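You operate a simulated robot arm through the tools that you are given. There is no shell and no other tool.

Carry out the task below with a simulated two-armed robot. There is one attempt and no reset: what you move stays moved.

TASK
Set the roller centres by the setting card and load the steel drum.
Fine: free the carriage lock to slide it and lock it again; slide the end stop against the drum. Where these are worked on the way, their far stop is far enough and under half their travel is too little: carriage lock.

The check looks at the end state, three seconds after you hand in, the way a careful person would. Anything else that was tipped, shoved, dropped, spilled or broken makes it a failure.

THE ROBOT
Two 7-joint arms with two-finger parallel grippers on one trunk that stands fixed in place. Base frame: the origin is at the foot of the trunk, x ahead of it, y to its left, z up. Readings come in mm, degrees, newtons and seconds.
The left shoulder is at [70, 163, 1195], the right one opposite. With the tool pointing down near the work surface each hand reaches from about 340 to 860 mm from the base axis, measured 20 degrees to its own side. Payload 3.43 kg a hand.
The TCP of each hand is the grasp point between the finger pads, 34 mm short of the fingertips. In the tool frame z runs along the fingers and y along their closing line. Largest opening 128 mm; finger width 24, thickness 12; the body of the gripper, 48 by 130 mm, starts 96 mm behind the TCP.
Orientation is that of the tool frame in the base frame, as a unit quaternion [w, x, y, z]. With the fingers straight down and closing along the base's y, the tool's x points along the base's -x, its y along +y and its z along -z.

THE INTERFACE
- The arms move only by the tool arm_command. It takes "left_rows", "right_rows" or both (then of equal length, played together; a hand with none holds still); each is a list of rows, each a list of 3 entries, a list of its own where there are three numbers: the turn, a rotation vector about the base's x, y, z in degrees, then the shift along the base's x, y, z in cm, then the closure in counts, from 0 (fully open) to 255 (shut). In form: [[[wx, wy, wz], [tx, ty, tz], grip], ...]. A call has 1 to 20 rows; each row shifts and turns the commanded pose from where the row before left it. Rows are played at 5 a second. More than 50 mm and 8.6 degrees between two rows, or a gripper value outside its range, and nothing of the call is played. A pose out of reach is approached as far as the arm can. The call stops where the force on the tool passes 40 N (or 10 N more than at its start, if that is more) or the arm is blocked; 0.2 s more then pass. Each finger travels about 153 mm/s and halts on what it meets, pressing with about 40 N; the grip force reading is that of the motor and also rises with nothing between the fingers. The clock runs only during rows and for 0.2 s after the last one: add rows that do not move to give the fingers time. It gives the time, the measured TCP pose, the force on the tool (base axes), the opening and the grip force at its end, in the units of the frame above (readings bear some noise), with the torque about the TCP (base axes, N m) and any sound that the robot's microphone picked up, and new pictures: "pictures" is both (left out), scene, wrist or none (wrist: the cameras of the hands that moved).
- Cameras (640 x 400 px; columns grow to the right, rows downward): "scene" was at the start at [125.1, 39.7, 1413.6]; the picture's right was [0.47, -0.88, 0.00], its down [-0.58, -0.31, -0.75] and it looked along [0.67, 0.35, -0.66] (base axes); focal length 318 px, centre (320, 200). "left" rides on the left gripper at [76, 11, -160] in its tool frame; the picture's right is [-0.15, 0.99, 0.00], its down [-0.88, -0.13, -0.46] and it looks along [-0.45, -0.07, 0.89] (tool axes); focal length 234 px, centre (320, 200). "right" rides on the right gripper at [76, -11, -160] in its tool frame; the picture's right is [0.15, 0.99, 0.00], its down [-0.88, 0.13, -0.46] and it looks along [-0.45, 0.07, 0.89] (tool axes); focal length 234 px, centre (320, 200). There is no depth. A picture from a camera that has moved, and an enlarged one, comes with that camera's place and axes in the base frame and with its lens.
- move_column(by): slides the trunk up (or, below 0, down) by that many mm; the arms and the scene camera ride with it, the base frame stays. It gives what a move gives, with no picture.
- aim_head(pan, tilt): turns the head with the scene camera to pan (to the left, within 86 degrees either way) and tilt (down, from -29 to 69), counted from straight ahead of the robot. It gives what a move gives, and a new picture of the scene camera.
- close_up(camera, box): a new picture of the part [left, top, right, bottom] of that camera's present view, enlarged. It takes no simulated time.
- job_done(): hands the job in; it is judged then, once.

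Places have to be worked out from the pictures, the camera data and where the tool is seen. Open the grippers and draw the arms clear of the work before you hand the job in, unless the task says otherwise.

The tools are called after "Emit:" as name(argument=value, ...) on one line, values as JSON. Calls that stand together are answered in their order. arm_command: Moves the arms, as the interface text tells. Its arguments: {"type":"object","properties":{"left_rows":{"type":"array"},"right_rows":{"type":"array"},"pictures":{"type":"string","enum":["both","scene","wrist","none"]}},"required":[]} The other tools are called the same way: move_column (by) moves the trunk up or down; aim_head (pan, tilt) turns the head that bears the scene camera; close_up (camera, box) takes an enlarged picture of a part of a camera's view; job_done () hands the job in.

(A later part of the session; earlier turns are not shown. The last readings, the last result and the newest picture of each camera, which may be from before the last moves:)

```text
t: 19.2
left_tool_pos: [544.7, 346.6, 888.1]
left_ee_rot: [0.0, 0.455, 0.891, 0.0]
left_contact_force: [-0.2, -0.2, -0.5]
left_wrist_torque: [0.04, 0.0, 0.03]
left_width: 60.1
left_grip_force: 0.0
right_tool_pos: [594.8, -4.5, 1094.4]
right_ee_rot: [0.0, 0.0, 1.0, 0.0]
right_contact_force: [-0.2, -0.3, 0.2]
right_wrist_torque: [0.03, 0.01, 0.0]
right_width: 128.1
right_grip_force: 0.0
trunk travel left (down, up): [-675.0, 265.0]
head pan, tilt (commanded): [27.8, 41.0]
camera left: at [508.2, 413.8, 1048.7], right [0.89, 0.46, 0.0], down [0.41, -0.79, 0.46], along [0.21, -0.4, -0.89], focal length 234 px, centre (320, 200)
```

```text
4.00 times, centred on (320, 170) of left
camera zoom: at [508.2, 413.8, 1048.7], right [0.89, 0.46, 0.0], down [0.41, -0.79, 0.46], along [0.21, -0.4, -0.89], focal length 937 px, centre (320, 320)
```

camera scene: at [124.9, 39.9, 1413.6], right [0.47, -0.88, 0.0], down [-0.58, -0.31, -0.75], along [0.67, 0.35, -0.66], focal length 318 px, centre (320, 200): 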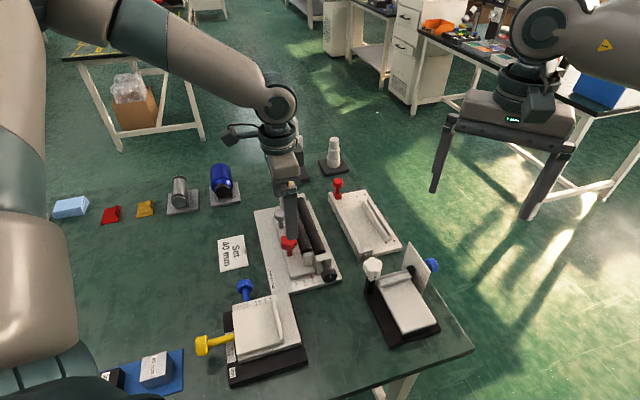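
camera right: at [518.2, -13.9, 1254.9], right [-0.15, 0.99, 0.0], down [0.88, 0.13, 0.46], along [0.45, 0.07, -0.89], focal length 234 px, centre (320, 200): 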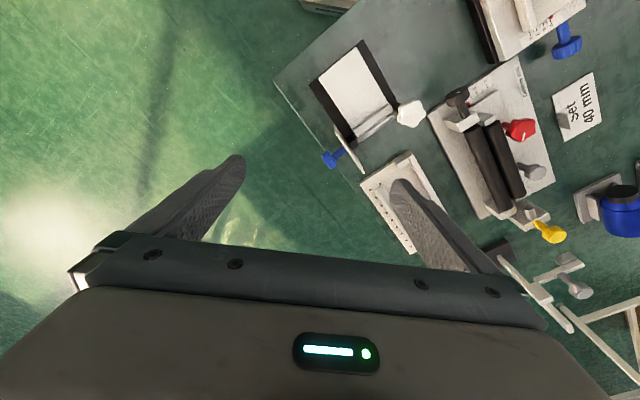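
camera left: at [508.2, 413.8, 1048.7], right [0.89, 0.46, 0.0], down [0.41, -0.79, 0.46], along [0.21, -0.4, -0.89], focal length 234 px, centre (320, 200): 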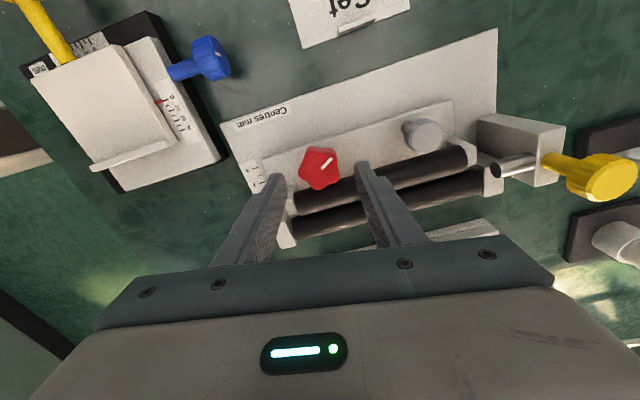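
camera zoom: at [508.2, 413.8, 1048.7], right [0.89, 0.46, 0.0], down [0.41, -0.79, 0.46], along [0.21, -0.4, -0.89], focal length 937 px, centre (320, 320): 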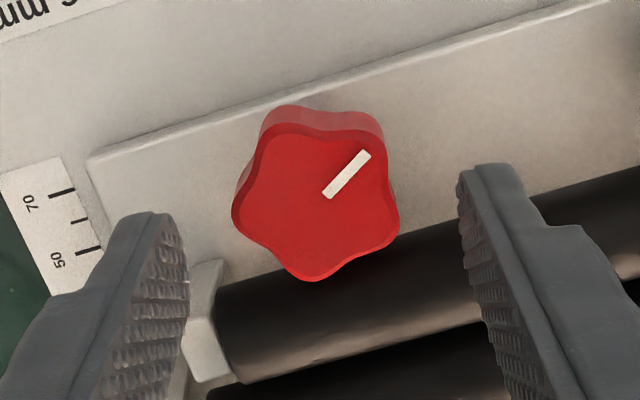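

The mark is now at about 72° (from 15° at start). I grip again and turn further.

Emit:
arm_command(left_rows=[[[0, 0, 0], [0, 0, -1.2], 135], [[0, 0, 0], [0, 0, -1.2], 135], [[0, 0, 0], [0, 0, 0], 165], [[0, 0, 0], [0, 0, 0], 200], [[0, 0, 0], [0, 0, 0], 230], [[0, 0, 0], [0, 0, 0], 230], [[0, 0, 3.5], [0, 0, 0], 230], [[0, 0, 3.5], [0, 0, 0], 230], [[0, 0, 3.5], [0, 0, 0], 230], [[0, 0, 3.5], [0, 0, 0], 230], [[0, 0, 0], [0, 0, 0], 230]], pictures="wrist")

Emit:
close_up(camera="left", box=[240, 120, 400, 220])

```text
t: 21.6
left_tool_pos: [544.0, 346.7, 863.7]
left_ee_rot: [-0.001, 0.341, 0.94, -0.001]
left_contact_force: [-4.5, -4.5, -10.8]
left_wrist_torque: [-0.03, -0.23, 0.06]
left_width: 37.2
left_grip_force: 44.7
right_tool_pos: [595.3, -3.2, 1095.2]
right_ee_rot: [0.0, 0.0, 1.0, 0.0]
right_contact_force: [0.0, 0.4, 0.0]
right_wrist_torque: [-0.03, -0.03, -0.06]
right_width: 128.0
right_grip_force: 0.0
trunk travel left (down, up): [-675.0, 265.0]
head pan, tilt (commanded): [27.8, 41.0]
camera left: at [492.2, 403.3, 1023.8], right [0.75, 0.67, 0.0], down [0.59, -0.66, 0.46], along [0.3, -0.34, -0.89], focal length 234 px, centre (320, 200)
```

left: 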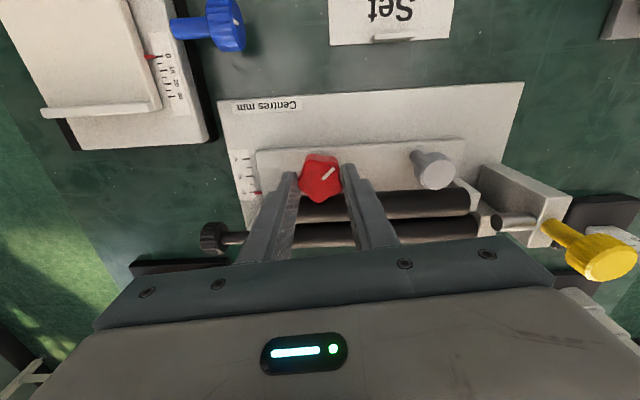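

```text
4.00 times, centred on (320, 170) of left
camera zoom: at [492.2, 403.3, 1023.8], right [0.75, 0.67, 0.0], down [0.59, -0.66, 0.46], along [0.3, -0.34, -0.89], focal length 937 px, centre (320, 320)
```

zoom: 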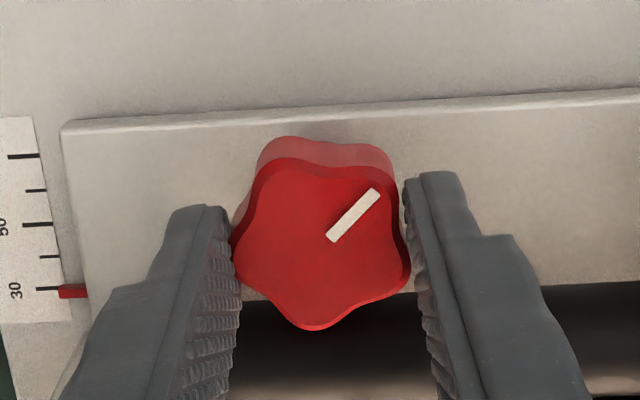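

Turning freely at about 75°. I continue another 21°.

Emit:
arm_command(left_rows=[[[0, 0, 3.5], [0, 0, 0], 230], [[0, 0, 3.5], [0, 0, 0], 230], [[0, 0, 3.5], [0, 0, 0], 230], [[0, 0, 3.5], [0, 0, 0], 230], [[0, 0, 3.5], [0, 0, 0], 230], [[0, 0, 3.5], [0, 0, 0], 230], [[0, 0, 0], [0, 0, 0], 230]], pictures="wrist")

Emit:
close_up(camera="left", box=[240, 120, 400, 220])

```text
t: 23.2
left_tool_pos: [543.0, 347.6, 863.5]
left_ee_rot: [0.0, 0.165, 0.986, -0.001]
left_contact_force: [-8.2, -4.4, -14.6]
left_wrist_torque: [0.27, 0.11, 0.02]
left_width: 36.9
left_grip_force: 44.6
right_tool_pos: [594.9, -3.2, 1094.3]
right_ee_rot: [-0.001, 0.0, 1.0, -0.001]
right_contact_force: [-0.1, -0.3, 0.5]
right_wrist_torque: [-0.04, -0.01, -0.01]
right_width: 128.0
right_grip_force: 0.1
trunk travel left (down, up): [-675.0, 265.0]
head pan, tilt (commanded): [27.8, 41.0]
camera left: at [475.1, 381.3, 1023.9], right [0.46, 0.89, 0.0], down [0.79, -0.41, 0.45], along [0.4, -0.21, -0.89], focal length 234 px, centre (320, 200)
```

left: 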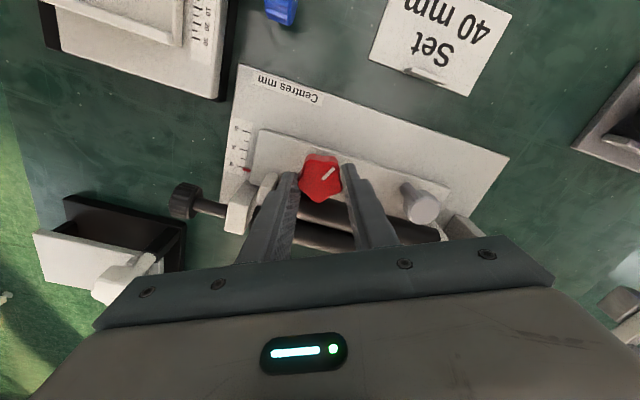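

```text
4.00 times, centred on (320, 170) of left
camera zoom: at [475.1, 381.3, 1023.9], right [0.46, 0.89, 0.0], down [0.79, -0.41, 0.45], along [0.4, -0.21, -0.89], focal length 937 px, centre (320, 320)
```

zoom: 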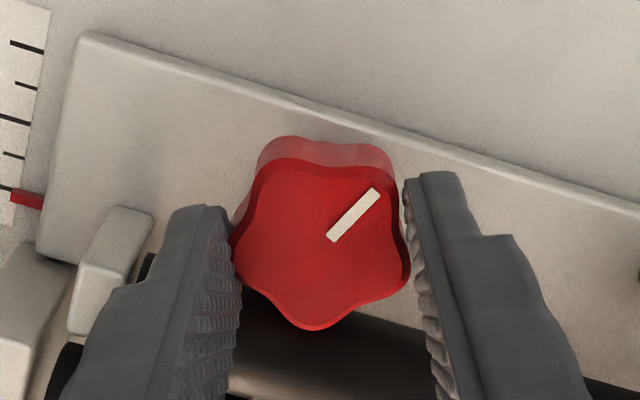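

About 98° turned and still free. Another release/back-turn/re-grip cycle, then on.

Emit:
arm_command(left_rows=[[[0, 0, 0], [0, 0, 0], 171], [[0, 0, 0], [0, 0, 1.0], 171], [[0, 0, 0], [0, 0, 1.5], 165], [[0, 0, -7.2], [0, 0, 0], 135], [[0, 0, -7.2], [0, 0, 0], 135], [[0, 0, -7.2], [0, 0, 0], 135], [[0, 0, -7.2], [0, 0, 0], 135], [[0, 0, -7.2], [0, 0, 0], 135], [[0, 0, 0], [0, 0, -1.2], 135], [[0, 0, 0], [0, 0, -1.2], 135], [[0, 0, 0], [0, 0, 0], 165], [[0, 0, 0], [0, 0, 0], 200], [[0, 0, 0], [0, 0, 0], 230], [[0, 0, 0], [0, 0, 0], 230], [[0, 0, 4], [0, 0, 0], 230], [[0, 0, 4], [0, 0, 0], 230], [[0, 0, 4], [0, 0, 0], 230], [[0, 0, 4], [0, 0, 0], 230], [[0, 0, 0], [0, 0, 0], 230]], pictures="wrist")

Emit:
close_up(camera="left", box=[240, 120, 400, 220])

```text
t: 27.2
left_tool_pos: [543.4, 347.7, 866.3]
left_ee_rot: [0.0, 0.333, 0.943, 0.0]
left_contact_force: [-2.7, 1.1, -1.3]
left_wrist_torque: [0.02, 0.05, -0.02]
left_width: 37.2
left_grip_force: 44.8
right_tool_pos: [595.2, -4.2, 1095.3]
right_ee_rot: [0.0, 0.0, 1.0, 0.001]
right_contact_force: [-0.8, 0.6, 0.1]
right_wrist_torque: [0.02, 0.02, -0.01]
right_width: 127.9
right_grip_force: 0.0
trunk travel left (down, up): [-675.0, 265.0]
head pan, tilt (commanded): [27.8, 41.0]
camera left: at [490.8, 402.7, 1025.6], right [0.74, 0.68, 0.0], down [0.6, -0.65, 0.46], along [0.31, -0.34, -0.89], focal length 234 px, centre (320, 200)
```

left: 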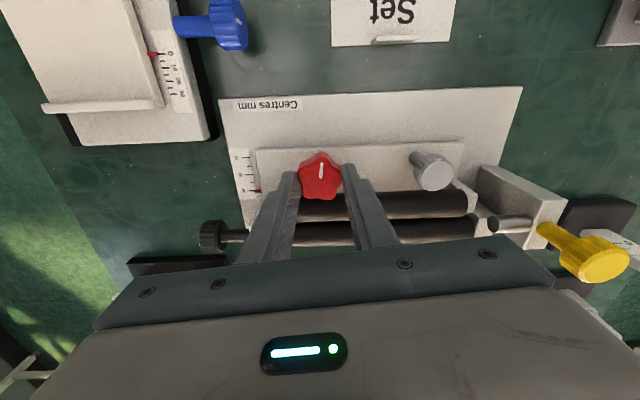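

```text
4.00 times, centred on (320, 170) of left
camera zoom: at [490.8, 402.7, 1025.6], right [0.74, 0.68, 0.0], down [0.6, -0.65, 0.46], along [0.31, -0.34, -0.89], focal length 937 px, centre (320, 320)
```

zoom: 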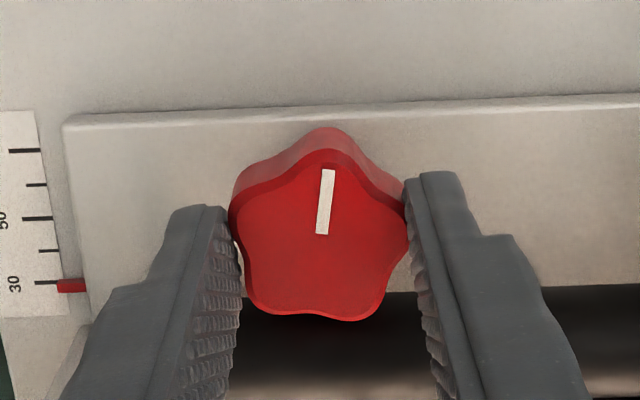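

The mark is at ~125° (about 110° turned) and still free. Continue 20°.

Emit:
arm_command(left_rows=[[[0, 0, 4], [0, 0, 0], 230], [[0, 0, 4], [0, 0, 0], 230], [[0, 0, 4], [0, 0, 0], 230], [[0, 0, 4], [0, 0, 0], 230], [[0, 0, 4], [0, 0, 0], 230], [[0, 0, 0], [0, 0, 0], 230]], pictures="wrist")

Emit:
close_up(camera="left", box=[240, 120, 400, 220])

```text
t: 28.6
left_tool_pos: [544.9, 346.8, 865.6]
left_ee_rot: [0.001, 0.164, 0.986, 0.0]
left_contact_force: [0.4, 0.1, 0.7]
left_wrist_torque: [0.05, -0.54, -0.71]
left_width: 37.1
left_grip_force: 44.8
right_tool_pos: [595.6, -4.6, 1095.1]
right_ee_rot: [0.0, 0.0, 1.0, 0.0]
right_contact_force: [0.3, 0.2, 0.0]
right_wrist_torque: [0.0, 0.02, 0.01]
right_width: 128.2
right_grip_force: 0.1
trunk travel left (down, up): [-675.0, 265.0]
head pan, tilt (commanded): [27.8, 41.0]
camera left: at [475.5, 381.1, 1025.5], right [0.46, 0.89, 0.0], down [0.79, -0.41, 0.46], along [0.41, -0.21, -0.89], focal length 234 px, centre (320, 200)
```

left: 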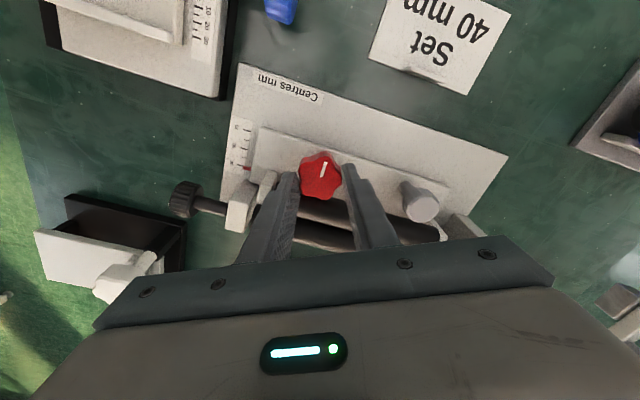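

```text
4.00 times, centred on (320, 170) of left
camera zoom: at [475.5, 381.1, 1025.5], right [0.46, 0.89, 0.0], down [0.79, -0.41, 0.46], along [0.41, -0.21, -0.89], focal length 937 px, centre (320, 320)
```

zoom: 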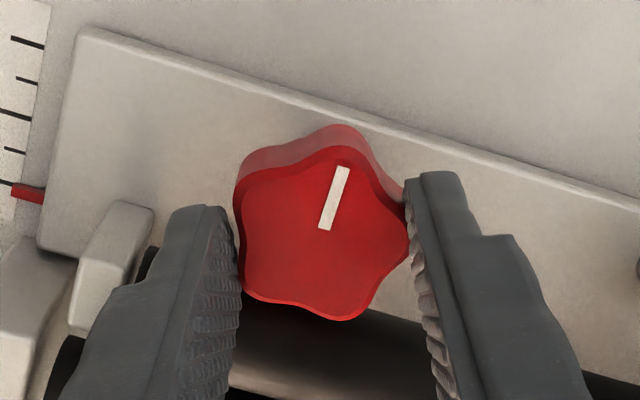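

The knob slipped in the fingers with torque −0.71 N·m: mark at ~136°, about 120° from the start, so the far (free) stop is reached. I release, lift, and go over the grey handle.

Emit:
arm_command(left_rows=[[[0, 0, 0], [0, 0, 0], 171], [[0, 0, 0], [0, 0, 1.0], 171], [[0, 0, 0], [0, 0, 2.0], 165], [[0, 0, -6.5], [1.65, 1.7, 0], 145], [[0, 0, -6.5], [1.65, 1.7, 0], 145], [[0, 0, -6.5], [1.65, 1.7, 0], 145], [[0, 0, -6.5], [1.65, 1.7, 0], 145], [[0, 0, 0], [0, 0, 0], 145]], pictures="both")

Emit:
close_up(camera="left", box=[200, 110, 400, 220])

```text
t: 30.4
left_tool_pos: [610.0, 416.2, 894.9]
left_ee_rot: [0.0, 0.382, 0.924, 0.0]
left_contact_force: [-0.1, -0.2, -0.1]
left_wrist_torque: [0.02, 0.0, 0.02]
left_width: 55.1
left_grip_force: 0.0
right_tool_pos: [594.9, -3.9, 1095.1]
right_ee_rot: [0.0, -0.001, 1.0, 0.0]
right_contact_force: [-0.3, -1.1, 0.3]
right_wrist_torque: [0.01, 0.01, 0.0]
right_width: 127.6
right_grip_force: 0.0
trunk travel left (down, up): [-675.0, 265.0]
head pan, tilt (commanded): [27.8, 41.0]
camera scene: at [124.7, 39.1, 1413.6], right [0.47, -0.88, 0.0], down [-0.58, -0.31, -0.75], along [0.67, 0.35, -0.66], focal length 318 px, centre (320, 200)
camera left: at [562.9, 476.3, 1054.4], right [0.8, 0.6, 0.0], down [0.53, -0.71, 0.46], along [0.27, -0.37, -0.89], focal length 234 px, centre (320, 200)
```

scene: 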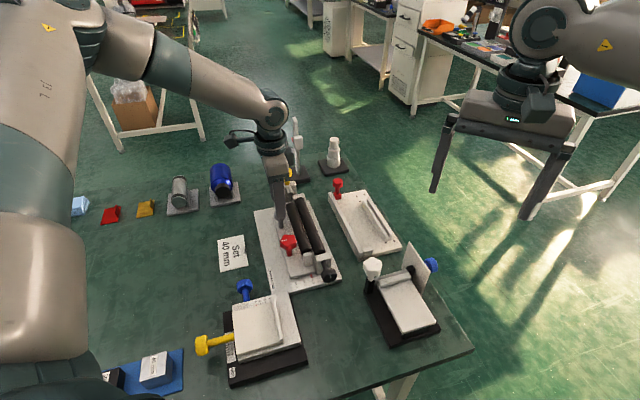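
left: 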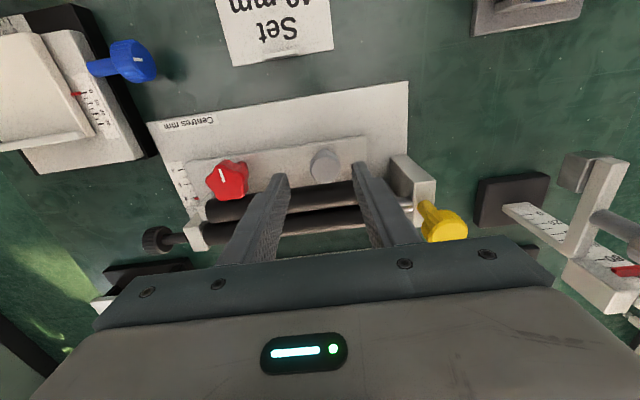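

```text
3.20 times, centred on (300, 165) of left
camera zoom: at [562.9, 476.3, 1054.4], right [0.8, 0.6, 0.0], down [0.53, -0.71, 0.46], along [0.27, -0.37, -0.89], focal length 749 px, centre (384, 312)
```

zoom: 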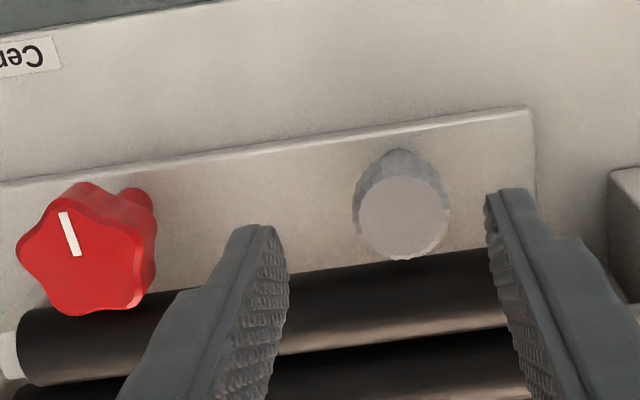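

The grey handle's centre is near (613.5, 416.5). I correct by about (+3.8, +0.9) mm, descend 36 mm and grip it.

Emit:
arm_command(left_rows=[[[0, 0, 0], [0.38, 0.09, 0], 145], [[0, 0, 0], [0, 0, -1.8], 145], [[0, 0, 0], [0, 0, -1.8], 145], [[0, 0, 0], [0, 0, 0], 175], [[0, 0, 0], [0, 0, 0], 200], [[0, 0, 0], [0, 0, 0], 230], [[0, 0, 0], [0, 0, 0], 230]], pictures="wrist")

Emit:
close_up(camera="left", box=[160, 110, 400, 240])

Emit:
close_up(camera="scene", box=[270, 230, 350, 290])

```text
t: 32.0
left_tool_pos: [613.8, 417.8, 857.1]
left_ee_rot: [0.001, 0.382, 0.924, 0.001]
left_contact_force: [15.3, 14.4, 7.5]
left_wrist_torque: [0.37, -0.23, 0.01]
left_width: 29.4
left_grip_force: 45.2
right_tool_pos: [596.9, -2.2, 1095.2]
right_ee_rot: [0.0, 0.001, 1.0, 0.0]
right_contact_force: [0.6, -0.1, -0.1]
right_wrist_torque: [0.0, -0.01, 0.02]
right_width: 128.0
right_grip_force: 0.0
trunk travel left (down, up): [-675.0, 265.0]
head pan, tilt (commanded): [27.8, 41.0]
camera left: at [567.9, 477.8, 1018.4], right [0.8, 0.6, 0.0], down [0.53, -0.71, 0.46], along [0.27, -0.37, -0.89], focal length 234 px, centre (320, 200)
```

left: 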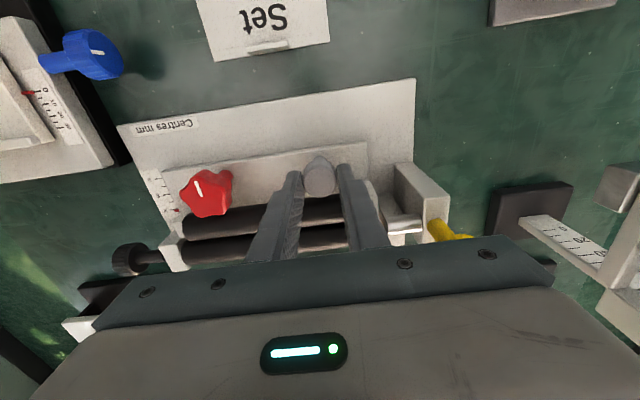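

```text
2.67 times, centred on (280, 175) of left
camera zoom: at [567.9, 477.8, 1018.4], right [0.8, 0.6, 0.0], down [0.53, -0.71, 0.46], along [0.27, -0.37, -0.89], focal length 624 px, centre (427, 267)
```

zoom: 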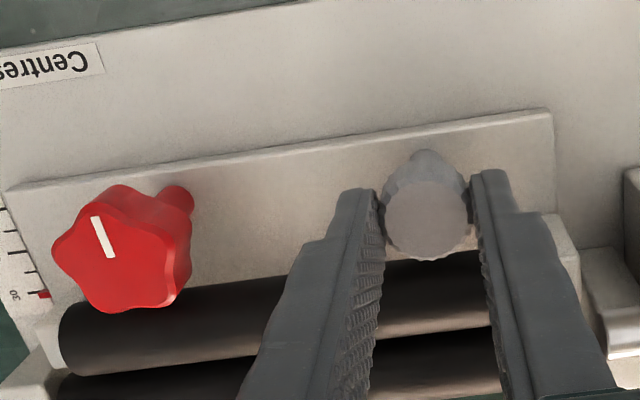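

```text
6.67 times, centred on (310, 260) of scene
camera zoom: at [126.7, 41.3, 1413.5], right [0.47, -0.88, 0.0], down [-0.58, -0.31, -0.75], along [0.67, 0.35, -0.66], focal length 2120 px, centre (387, -200)
```

zoom: 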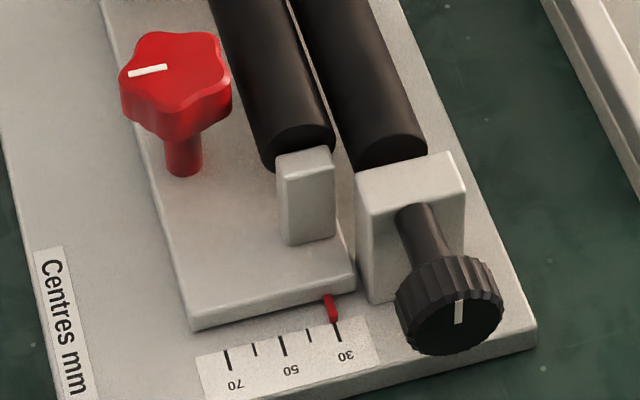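

Handle gripped. I relieve the side load and slide the carriage about 6 mm in the opening direction (−x, +y), then read the scale.

Emit:
arm_command(left_rows=[[[0, 0, 0], [0.12, 0.12, 0], 235], [[0, 0, 0], [-0.14, 0.14, 0], 235], [[0, 0, 0], [-0.14, 0.14, 0], 235], [[0, 0, 0], [-0.14, 0.14, 0], 235], [[0, 0, 0], [0, 0, 0], 235]], pictures="none")

Emit:
close_up(camera="scene", box=[285, 255, 335, 290])

Emit:
close_up(camera="scene", box=[270, 230, 350, 290])

```text
t: 33.2
left_tool_pos: [611.7, 421.9, 858.8]
left_ee_rot: [0.0, 0.383, 0.924, 0.0]
left_contact_force: [9.6, 5.5, 2.1]
left_wrist_torque: [-0.26, -1.12, -0.06]
left_width: 29.5
left_grip_force: 44.8
right_tool_pos: [595.8, -3.9, 1094.7]
right_ee_rot: [0.0, 0.0, 1.0, 0.0]
right_contact_force: [-0.2, -0.2, 0.3]
right_wrist_torque: [0.0, 0.0, -0.05]
right_width: 128.3
right_grip_force: 0.1
trunk travel left (down, up): [-675.0, 265.0]
head pan, tilt (commanded): [27.8, 41.0]
```

```text
11.43 times, centred on (310, 272) of scene
camera zoom: at [126.0, 40.1, 1413.4], right [0.47, -0.88, 0.0], down [-0.58, -0.31, -0.75], along [0.67, 0.35, -0.66], focal length 3635 px, centre (434, -629)
```

zoom: 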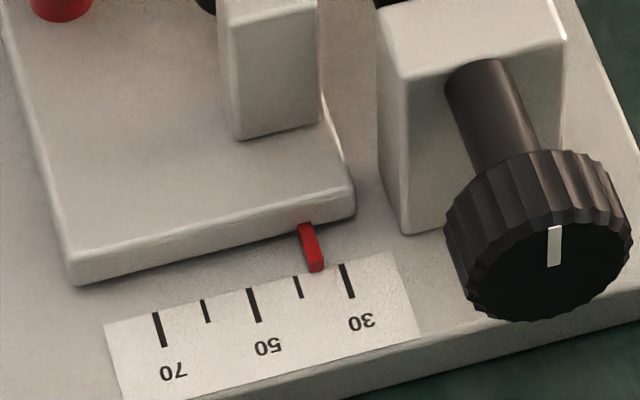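

```text
6.67 times, centred on (310, 260) of scene
camera zoom: at [126.0, 40.1, 1413.4], right [0.47, -0.88, 0.0], down [-0.58, -0.31, -0.75], along [0.67, 0.35, -0.66], focal length 2120 px, centre (387, -200)
```

zoom: 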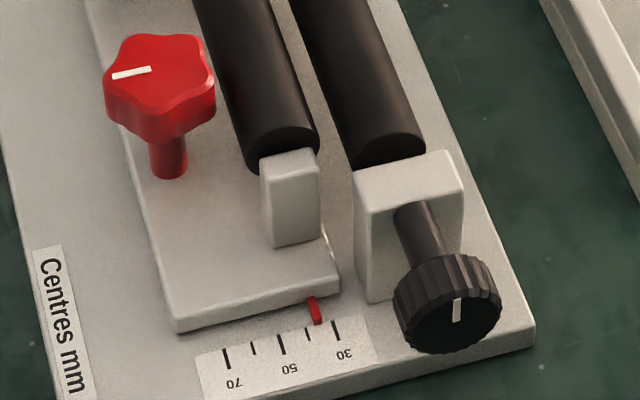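

The pointer now reads about 35.7. I slide 4.2 mm further and read again.

Emit:
arm_command(left_rows=[[[0, 0, 0], [-0.1, 0.1, 0], 235], [[0, 0, 0], [-0.1, 0.1, 0], 235], [[0, 0, 0], [-0.1, 0.1, 0], 235], [[0, 0, 0], [0, 0, 0], 235]], pictures="none")

Emit:
close_up(camera="scene", box=[290, 260, 325, 285])

Emit:
close_up(camera="left", box=[130, 150, 210, 220])

Emit:
close_up(camera="right", box=[460, 75, 530, 125])

```text
t: 34.2
left_tool_pos: [608.3, 425.1, 858.7]
left_ee_rot: [-0.001, 0.382, 0.924, -0.001]
left_contact_force: [7.4, 3.0, -0.7]
left_wrist_torque: [0.03, -0.74, -0.05]
left_width: 29.2
left_grip_force: 45.0
right_tool_pos: [596.5, -3.4, 1095.6]
right_ee_rot: [0.0, 0.001, 1.0, 0.0]
right_contact_force: [0.3, -1.0, -0.6]
right_wrist_torque: [-0.01, 0.04, 0.0]
right_width: 128.1
right_grip_force: 0.0
trunk travel left (down, up): [-675.0, 265.0]
head pan, tilt (commanded): [27.8, 41.0]
```

```text
16.00 times, centred on (308, 272) of scene
camera zoom: at [126.1, 40.1, 1413.4], right [0.47, -0.88, 0.0], down [-0.58, -0.31, -0.75], along [0.67, 0.35, -0.66], focal length 5089 px, centre (520, -960)
```

zoom: 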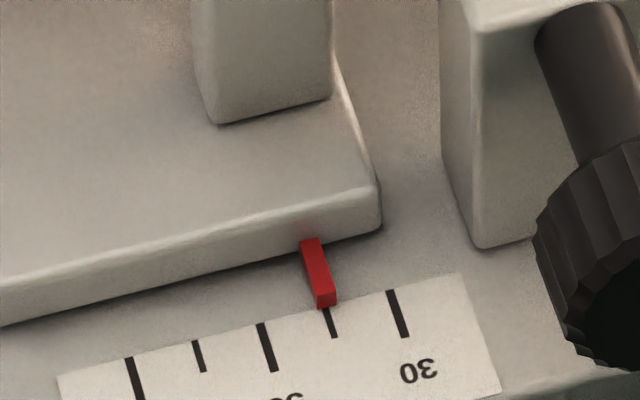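

```text
5.71 times, centred on (170, 185) of left
camera zoom: at [561.7, 484.8, 1018.6], right [0.8, 0.6, 0.0], down [0.53, -0.71, 0.46], along [0.27, -0.37, -0.89], focal length 1338 px, centre (1177, 286)
```

zoom: 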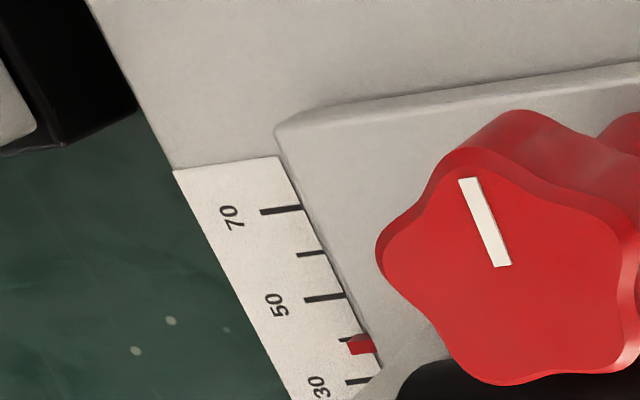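

```text
8.00 times, centred on (495, 100) of right
camera zoom: at [520.1, -14.9, 1254.1], right [-0.15, 0.99, 0.0], down [0.88, 0.13, 0.46], along [0.45, 0.07, -0.89], focal length 1873 px, centre (-1080, 1000)
```

zoom: 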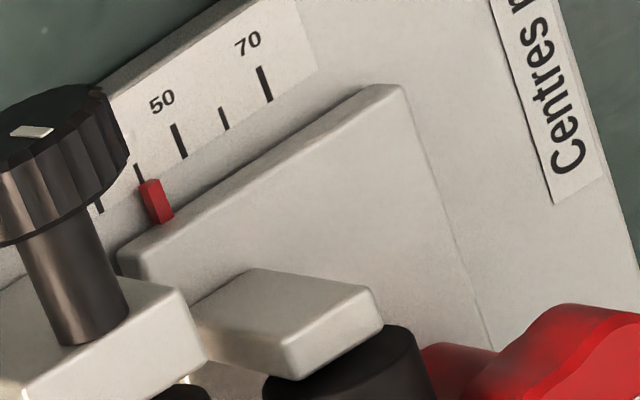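

The pointer looks at 40 or within a few tenths. I zoom in tighter to confirm before locking.

Emit:
close_up(camera="scene", box=[300, 270, 316, 280])

Emit:
close_up(camera="right", box=[470, 90, 490, 105])

Emit:
close_up(camera="left", box=[160, 195, 190, 220])

```text
16.00 times, centred on (308, 275) of scene
camera zoom: at [126.1, 40.1, 1413.4], right [0.47, -0.88, 0.0], down [-0.58, -0.31, -0.75], along [0.67, 0.35, -0.66], focal length 5089 px, centre (512, -1000)
```

zoom: 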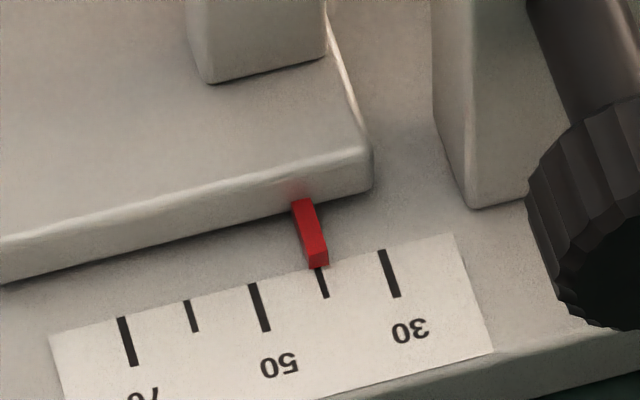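

```text
16.00 times, centred on (480, 98) of right
camera zoom: at [520.1, -14.9, 1254.1], right [-0.15, 0.99, 0.0], down [0.88, 0.13, 0.46], along [0.45, 0.07, -0.89], focal length 3747 px, centre (-2240, 1840)
```

zoom: 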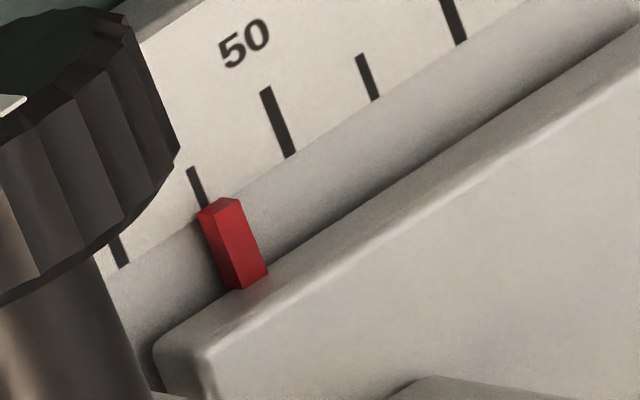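

```text
16.00 times, centred on (175, 208) of left
camera zoom: at [561.7, 484.8, 1018.6], right [0.8, 0.6, 0.0], down [0.53, -0.71, 0.46], along [0.27, -0.37, -0.89], focal length 3747 px, centre (2640, 80)
```

zoom: 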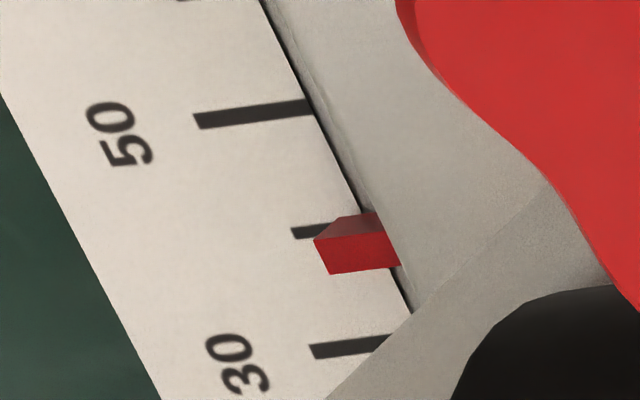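

All three views agree on about 40.0–40.2. I release the handle gently, lift, and move over the star knob (which moved with the carriage), turned to yaw −33° to match the star.

Emit:
arm_command(left_rows=[[[0, 0, 0], [0, 0, 0], 190], [[0, 0, 0], [0, 0, 0], 175], [[0, 0, 0], [0, 0, 1.0], 165], [[0, 0, 0], [0, 0, 2.0], 145], [[0, 0, 4], [-1.77, -1.76, 0], 135], [[0, 0, 4], [-1.77, -1.76, 0], 135], [[0, 0, 4], [-1.77, -1.75, 0], 135], [[0, 0, 0], [-1.77, -1.75, 0], 135], [[0, 0, 0], [0, 0, 0], 135]], pictures="wrist")

Emit:
close_up(camera="left", box=[240, 120, 400, 220])

Emit:
close_up(camera="scene", box=[300, 270, 316, 280])

```text
t: 36.2
left_tool_pos: [537.0, 355.9, 890.8]
left_ee_rot: [0.0, 0.283, 0.959, 0.0]
left_contact_force: [0.7, 0.8, -0.7]
left_wrist_torque: [-0.02, -0.01, 0.03]
left_width: 60.3
left_grip_force: 0.0
right_tool_pos: [595.4, -3.4, 1094.3]
right_ee_rot: [0.0, 0.0, 1.0, 0.001]
right_contact_force: [-0.1, 0.0, 0.9]
right_wrist_torque: [-0.01, -0.01, -0.02]
right_width: 128.1
right_grip_force: 0.1
trunk travel left (down, up): [-675.0, 265.0]
head pan, tilt (commanded): [27.8, 41.0]
camera left: at [478.5, 404.7, 1050.0], right [0.66, 0.75, 0.0], down [0.67, -0.59, 0.46], along [0.34, -0.3, -0.89], focal length 234 px, centre (320, 200)
```

left: 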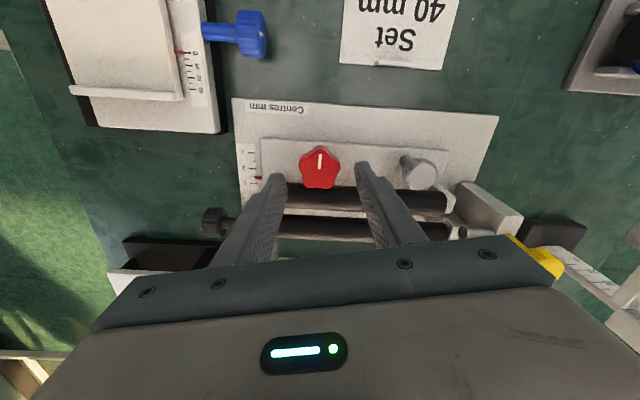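

```text
4.00 times, centred on (320, 170) of left
camera zoom: at [478.5, 404.7, 1050.0], right [0.66, 0.75, 0.0], down [0.67, -0.59, 0.46], along [0.34, -0.3, -0.89], focal length 937 px, centre (320, 320)
```

zoom: 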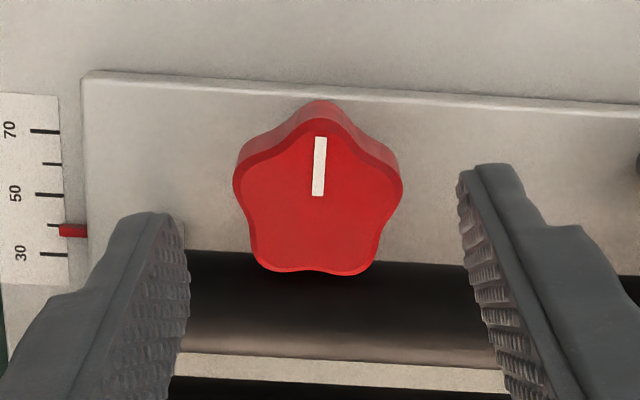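

```text
16.00 times, centred on (308, 275) of scene
camera zoom: at [125.4, 40.1, 1413.5], right [0.47, -0.88, 0.0], down [-0.58, -0.31, -0.75], along [0.67, 0.35, -0.66], focal length 5089 px, centre (512, -1000)
```

zoom: 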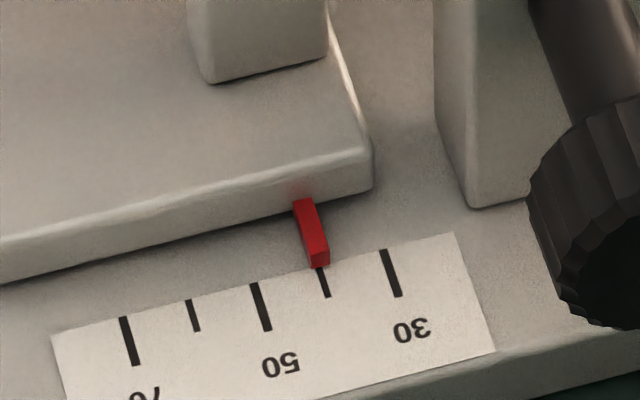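

Reading still 40 after release. I descend, grip the star knob and turn it clockwise by 16°, then check.

Emit:
arm_command(left_rows=[[[0, 0, 0], [-0.05, 0, -1.3], 135], [[0, 0, 0], [0, 0, -1.3], 135], [[0, 0, 0], [0, 0, 0], 165], [[0, 0, 0], [0, 0, 0], 185], [[0, 0, 0], [0, 0, 0], 200], [[0, 0, 0], [0, 0, 0], 230], [[0, 0, -4], [0, 0, 0], 230], [[0, 0, -4], [0, 0, 0], 230], [[0, 0, -4], [0, 0, 0], 230], [[0, 0, -4], [0, 0, 0], 230], [[0, 0, 0], [0, 0, 0], 230]], pictures="wrist")

Emit:
close_up(camera="left", box=[240, 120, 400, 220])

Emit:
close_up(camera="scene", box=[300, 270, 316, 280])

```text
t: 38.6
left_tool_pos: [536.9, 353.7, 863.3]
left_ee_rot: [0.0, 0.415, 0.91, 0.0]
left_contact_force: [2.9, -0.5, 2.2]
left_wrist_torque: [-0.28, 0.13, -0.02]
left_width: 36.9
left_grip_force: 45.3
right_tool_pos: [595.1, -4.1, 1095.1]
right_ee_rot: [0.0, 0.0, 1.0, 0.0]
right_contact_force: [-0.4, -0.2, -0.3]
right_wrist_torque: [0.04, -0.02, 0.02]
right_width: 128.1
right_grip_force: 0.0
trunk travel left (down, up): [-675.0, 265.0]
head pan, tilt (commanded): [27.8, 41.0]
camera left: at [494.4, 417.7, 1023.5], right [0.84, 0.54, 0.0], down [0.48, -0.75, 0.46], along [0.25, -0.38, -0.89], focal length 234 px, centre (320, 200)
```

left: 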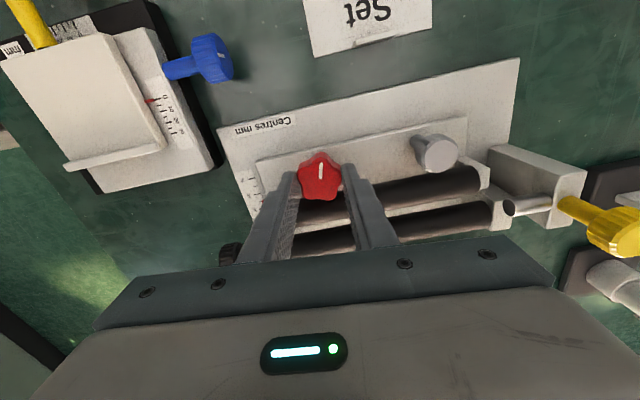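

```text
4.00 times, centred on (320, 170) of left
camera zoom: at [494.4, 417.7, 1023.5], right [0.84, 0.54, 0.0], down [0.48, -0.75, 0.46], along [0.25, -0.38, -0.89], focal length 937 px, centre (320, 320)
```

zoom: 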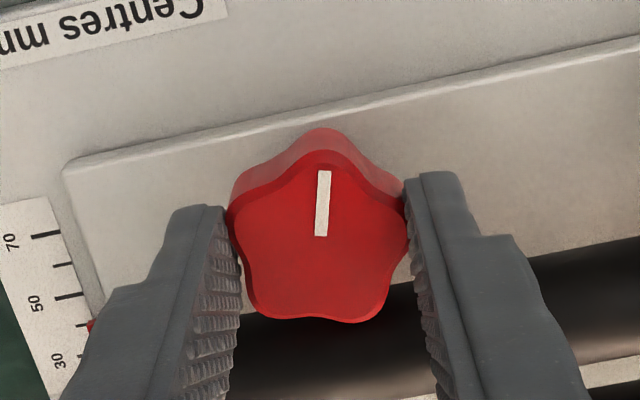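

```text
16.00 times, centred on (308, 275) of scene
camera zoom: at [125.3, 39.4, 1413.6], right [0.47, -0.88, 0.0], down [-0.58, -0.31, -0.75], along [0.67, 0.35, -0.66], focal length 5089 px, centre (512, -1000)
```

zoom: 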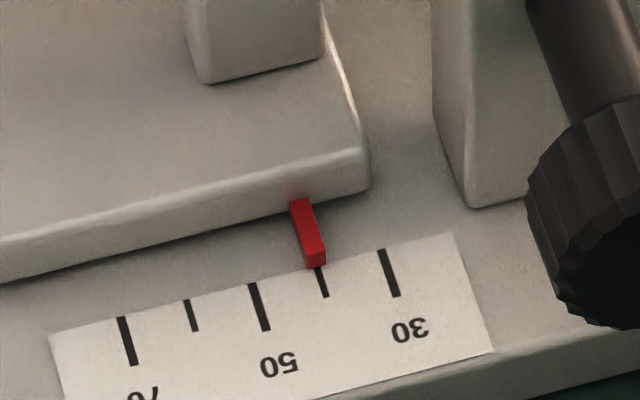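

The pointer crept about 0.4 mm beyond 40. I nudge back 0.5 mm while turning a further 14° clockwise.

Emit:
arm_command(left_rows=[[[0, 0, 0], [0.04, -0.04, 0], 230], [[0, 0, -3.5], [0, 0, 0], 230], [[0, 0, -3.5], [0, 0, 0], 230], [[0, 0, -3.5], [0, 0, 0], 230], [[0, 0, -3.5], [0, 0, 0], 230], [[0, 0, 0], [0, 0, 0], 230]], pictures="wrist")

Emit:
close_up(camera="left", box=[240, 120, 400, 220])

Emit:
close_up(camera="scene", box=[300, 270, 316, 280])

```text
t: 40.0
left_tool_pos: [536.7, 352.7, 863.4]
left_ee_rot: [0.0, 0.522, 0.853, 0.0]
left_contact_force: [-1.4, 3.5, 0.5]
left_wrist_torque: [0.42, 0.29, -0.05]
left_width: 36.8
left_grip_force: 44.9
right_tool_pos: [594.8, -3.4, 1095.9]
right_ee_rot: [0.0, -0.001, 1.0, 0.0]
right_contact_force: [0.1, -0.5, -0.5]
right_wrist_torque: [0.02, -0.02, 0.0]
right_width: 128.2
right_grip_force: 0.0
trunk travel left (down, up): [-675.0, 265.0]
head pan, tilt (commanded): [27.8, 41.0]
camera left: at [511.4, 425.8, 1023.5], right [0.95, 0.32, 0.0], down [0.28, -0.84, 0.46], along [0.14, -0.43, -0.89], focal length 234 px, centre (320, 200)
```

left: 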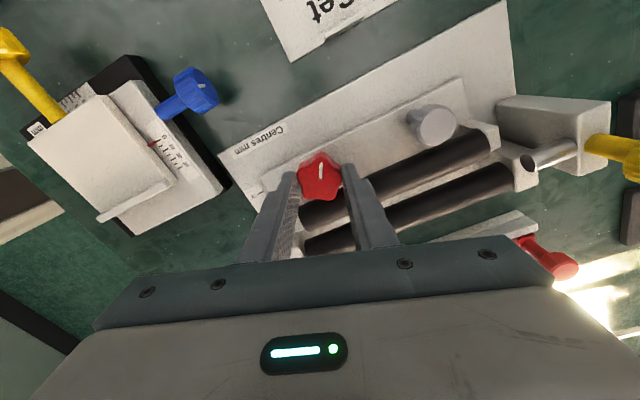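

```text
4.00 times, centred on (320, 170) of left
camera zoom: at [511.4, 425.8, 1023.5], right [0.95, 0.32, 0.0], down [0.28, -0.84, 0.46], along [0.14, -0.43, -0.89], focal length 937 px, centre (320, 320)
```

zoom: 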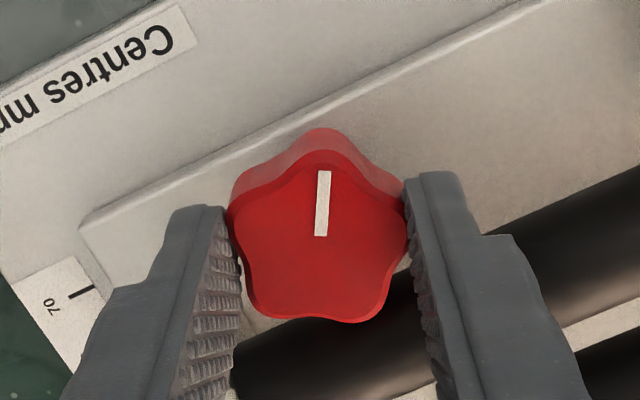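

```text
16.00 times, centred on (308, 275) of scene
camera zoom: at [125.0, 39.9, 1413.6], right [0.47, -0.88, 0.0], down [-0.58, -0.31, -0.75], along [0.67, 0.35, -0.66], focal length 5089 px, centre (512, -1000)
```

zoom: 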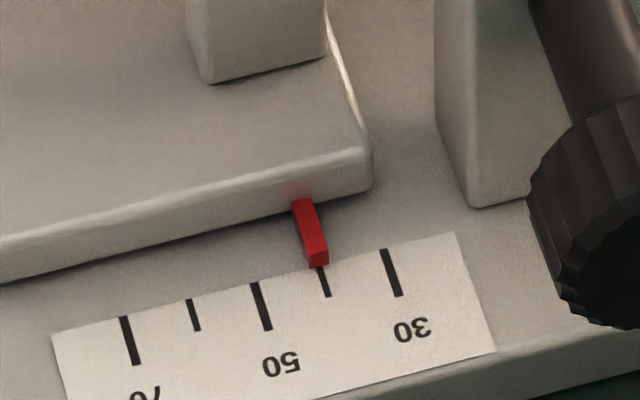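

Reading about 40.1–40.2. I release, lift, turn the hand +36°, re-grip and turn clockwise a further 36°.

Emit:
arm_command(left_rows=[[[0, 0, 0], [0, 0, 0], 185], [[0, 0, 0], [0, 0, 0], 171], [[0, 0, 0], [0, 0, 1.0], 171], [[0, 0, 0], [0, 0, 1.5], 165], [[0, 0, 7.2], [0, 0, 0], 135], [[0, 0, 7.2], [0, 0, 0], 135], [[0, 0, 7.2], [0, 0, 0], 135], [[0, 0, 7.2], [0, 0, 0], 135], [[0, 0, 7.2], [0, 0, 0], 135], [[0, 0, 0], [0, 0, -1.25], 135], [[0, 0, 0], [0, 0, -1.25], 135], [[0, 0, 0], [0, 0, 0], 165], [[0, 0, 0], [0, 0, 0], 185], [[0, 0, 0], [0, 0, 0], 200], [[0, 0, 0], [0, 0, 0], 230], [[0, 0, -4], [0, 0, 0], 230], [[0, 0, -4], [0, 0, 0], 230], [[0, 0, -4], [0, 0, 0], 230], [[0, 0, -4], [0, 0, 0], 230], [[0, 0, 0], [0, 0, 0], 230]], pictures="wrist")

Emit:
close_up(camera="left", box=[240, 120, 400, 220])

Emit:
close_up(camera="scene", box=[300, 270, 316, 280])

```text
t: 44.2
left_tool_pos: [537.1, 355.1, 863.1]
left_ee_rot: [0.0, 0.367, 0.93, 0.0]
left_contact_force: [-0.5, -0.9, -2.4]
left_wrist_torque: [0.19, -0.11, -0.05]
left_width: 37.3
left_grip_force: 45.0
right_tool_pos: [595.2, -3.1, 1095.8]
right_ee_rot: [0.0, 0.0, 1.0, 0.0]
right_contact_force: [0.6, 0.2, 0.7]
right_wrist_torque: [-0.04, -0.01, 0.03]
right_width: 128.2
right_grip_force: 0.1
trunk travel left (down, up): [-675.0, 265.0]
head pan, tilt (commanded): [27.8, 41.0]
camera left: at [488.5, 412.7, 1023.6], right [0.78, 0.62, 0.0], down [0.55, -0.7, 0.46], along [0.28, -0.36, -0.89], focal length 234 px, centre (320, 200)
```

left: 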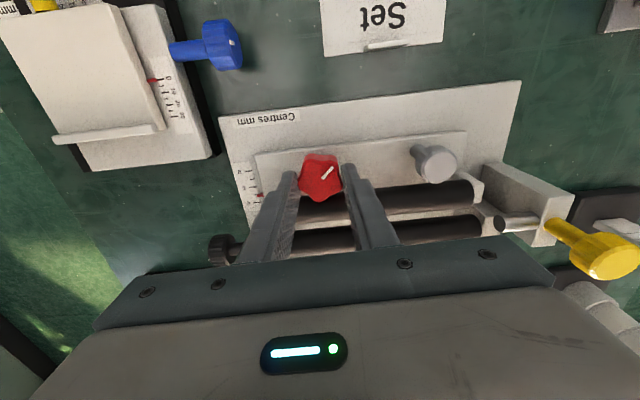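

```text
4.00 times, centred on (320, 170) of left
camera zoom: at [488.5, 412.7, 1023.6], right [0.78, 0.62, 0.0], down [0.55, -0.7, 0.46], along [0.28, -0.36, -0.89], focal length 937 px, centre (320, 320)
```

zoom: 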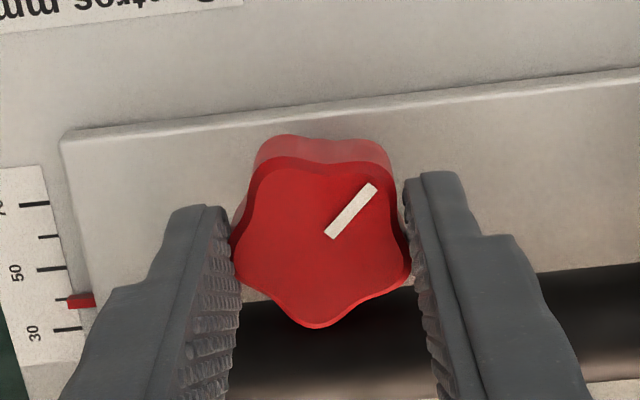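

```text
16.00 times, centred on (308, 275) of scene
camera zoom: at [125.4, 39.6, 1413.5], right [0.47, -0.88, 0.0], down [-0.58, -0.31, -0.75], along [0.67, 0.35, -0.66], focal length 5089 px, centre (512, -1000)
```

zoom: 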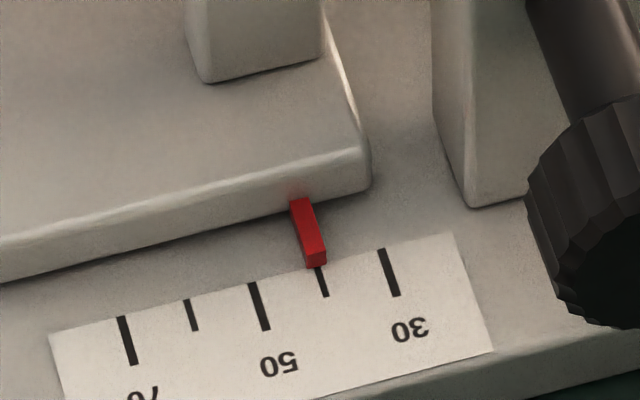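

Mark is at about 70°. The pointer is a hair beyond 40, so I nudge 0.3 mm back and turn another 20° clockwise.

Emit:
arm_command(left_rows=[[[0, 0, 0], [0.03, -0.03, 0], 230], [[0, 0, -4], [0, 0, 0], 230], [[0, 0, -4], [0, 0, 0], 230], [[0, 0, -4], [0, 0, 0], 230], [[0, 0, -4], [0, 0, 0], 230], [[0, 0, -4], [0, 0, 0], 230], [[0, 0, 0], [0, 0, 0], 230]], pictures="wrist")

Emit:
close_up(camera="left", box=[240, 120, 400, 220])

Emit:
close_up(camera="scene", box=[300, 270, 316, 280])

```text
t: 45.8
left_tool_pos: [538.9, 352.5, 864.3]
left_ee_rot: [0.0, 0.523, 0.853, 0.0]
left_contact_force: [-5.2, -2.4, -4.2]
left_wrist_torque: [0.26, 0.09, -0.07]
left_width: 37.2
left_grip_force: 45.2
right_tool_pos: [594.9, -4.4, 1094.8]
right_ee_rot: [0.0, 0.001, 1.0, 0.0]
right_contact_force: [0.3, 0.0, 0.1]
right_wrist_torque: [0.03, 0.02, 0.0]
right_width: 127.9
right_grip_force: 0.0
trunk travel left (down, up): [-675.0, 265.0]
head pan, tilt (commanded): [27.8, 41.0]
camera left: at [511.8, 425.1, 1023.6], right [0.95, 0.32, 0.0], down [0.28, -0.84, 0.46], along [0.14, -0.43, -0.89], focal length 234 px, centre (320, 200)
```

left: 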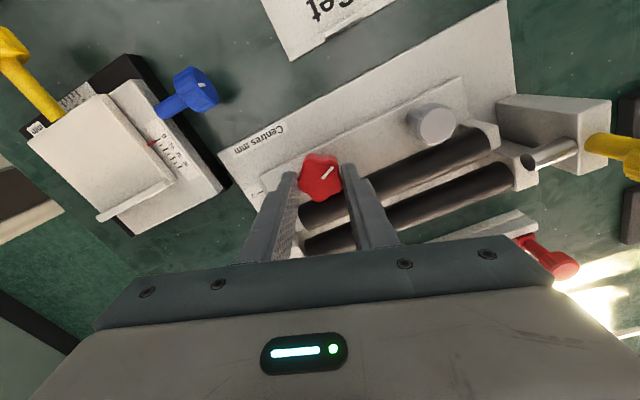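

```text
4.00 times, centred on (320, 170) of left
camera zoom: at [511.8, 425.1, 1023.6], right [0.95, 0.32, 0.0], down [0.28, -0.84, 0.46], along [0.14, -0.43, -0.89], focal length 937 px, centre (320, 320)
```

zoom: 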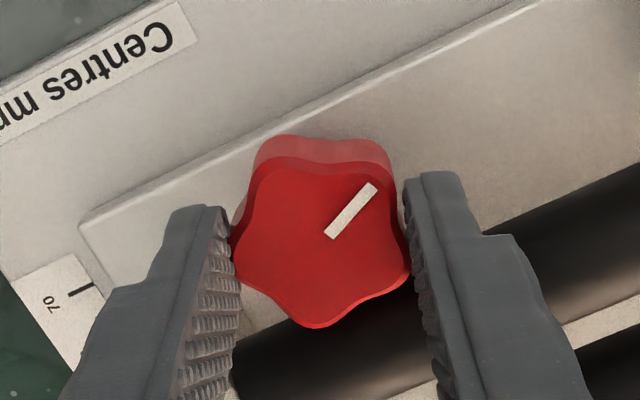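

```text
16.00 times, centred on (308, 275) of scene
camera zoom: at [124.6, 39.5, 1413.6], right [0.47, -0.88, 0.0], down [-0.58, -0.31, -0.75], along [0.67, 0.35, -0.66], focal length 5089 px, centre (512, -1000)
```

zoom: 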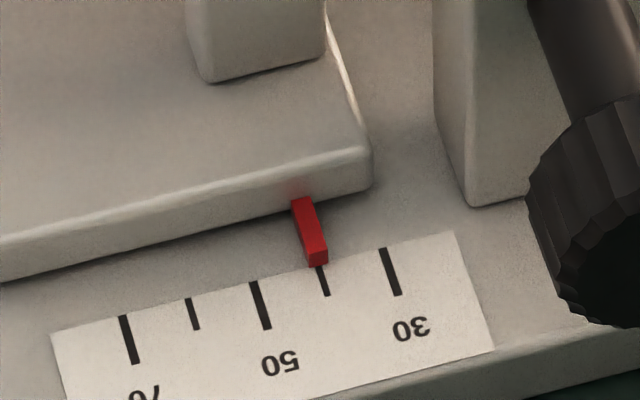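

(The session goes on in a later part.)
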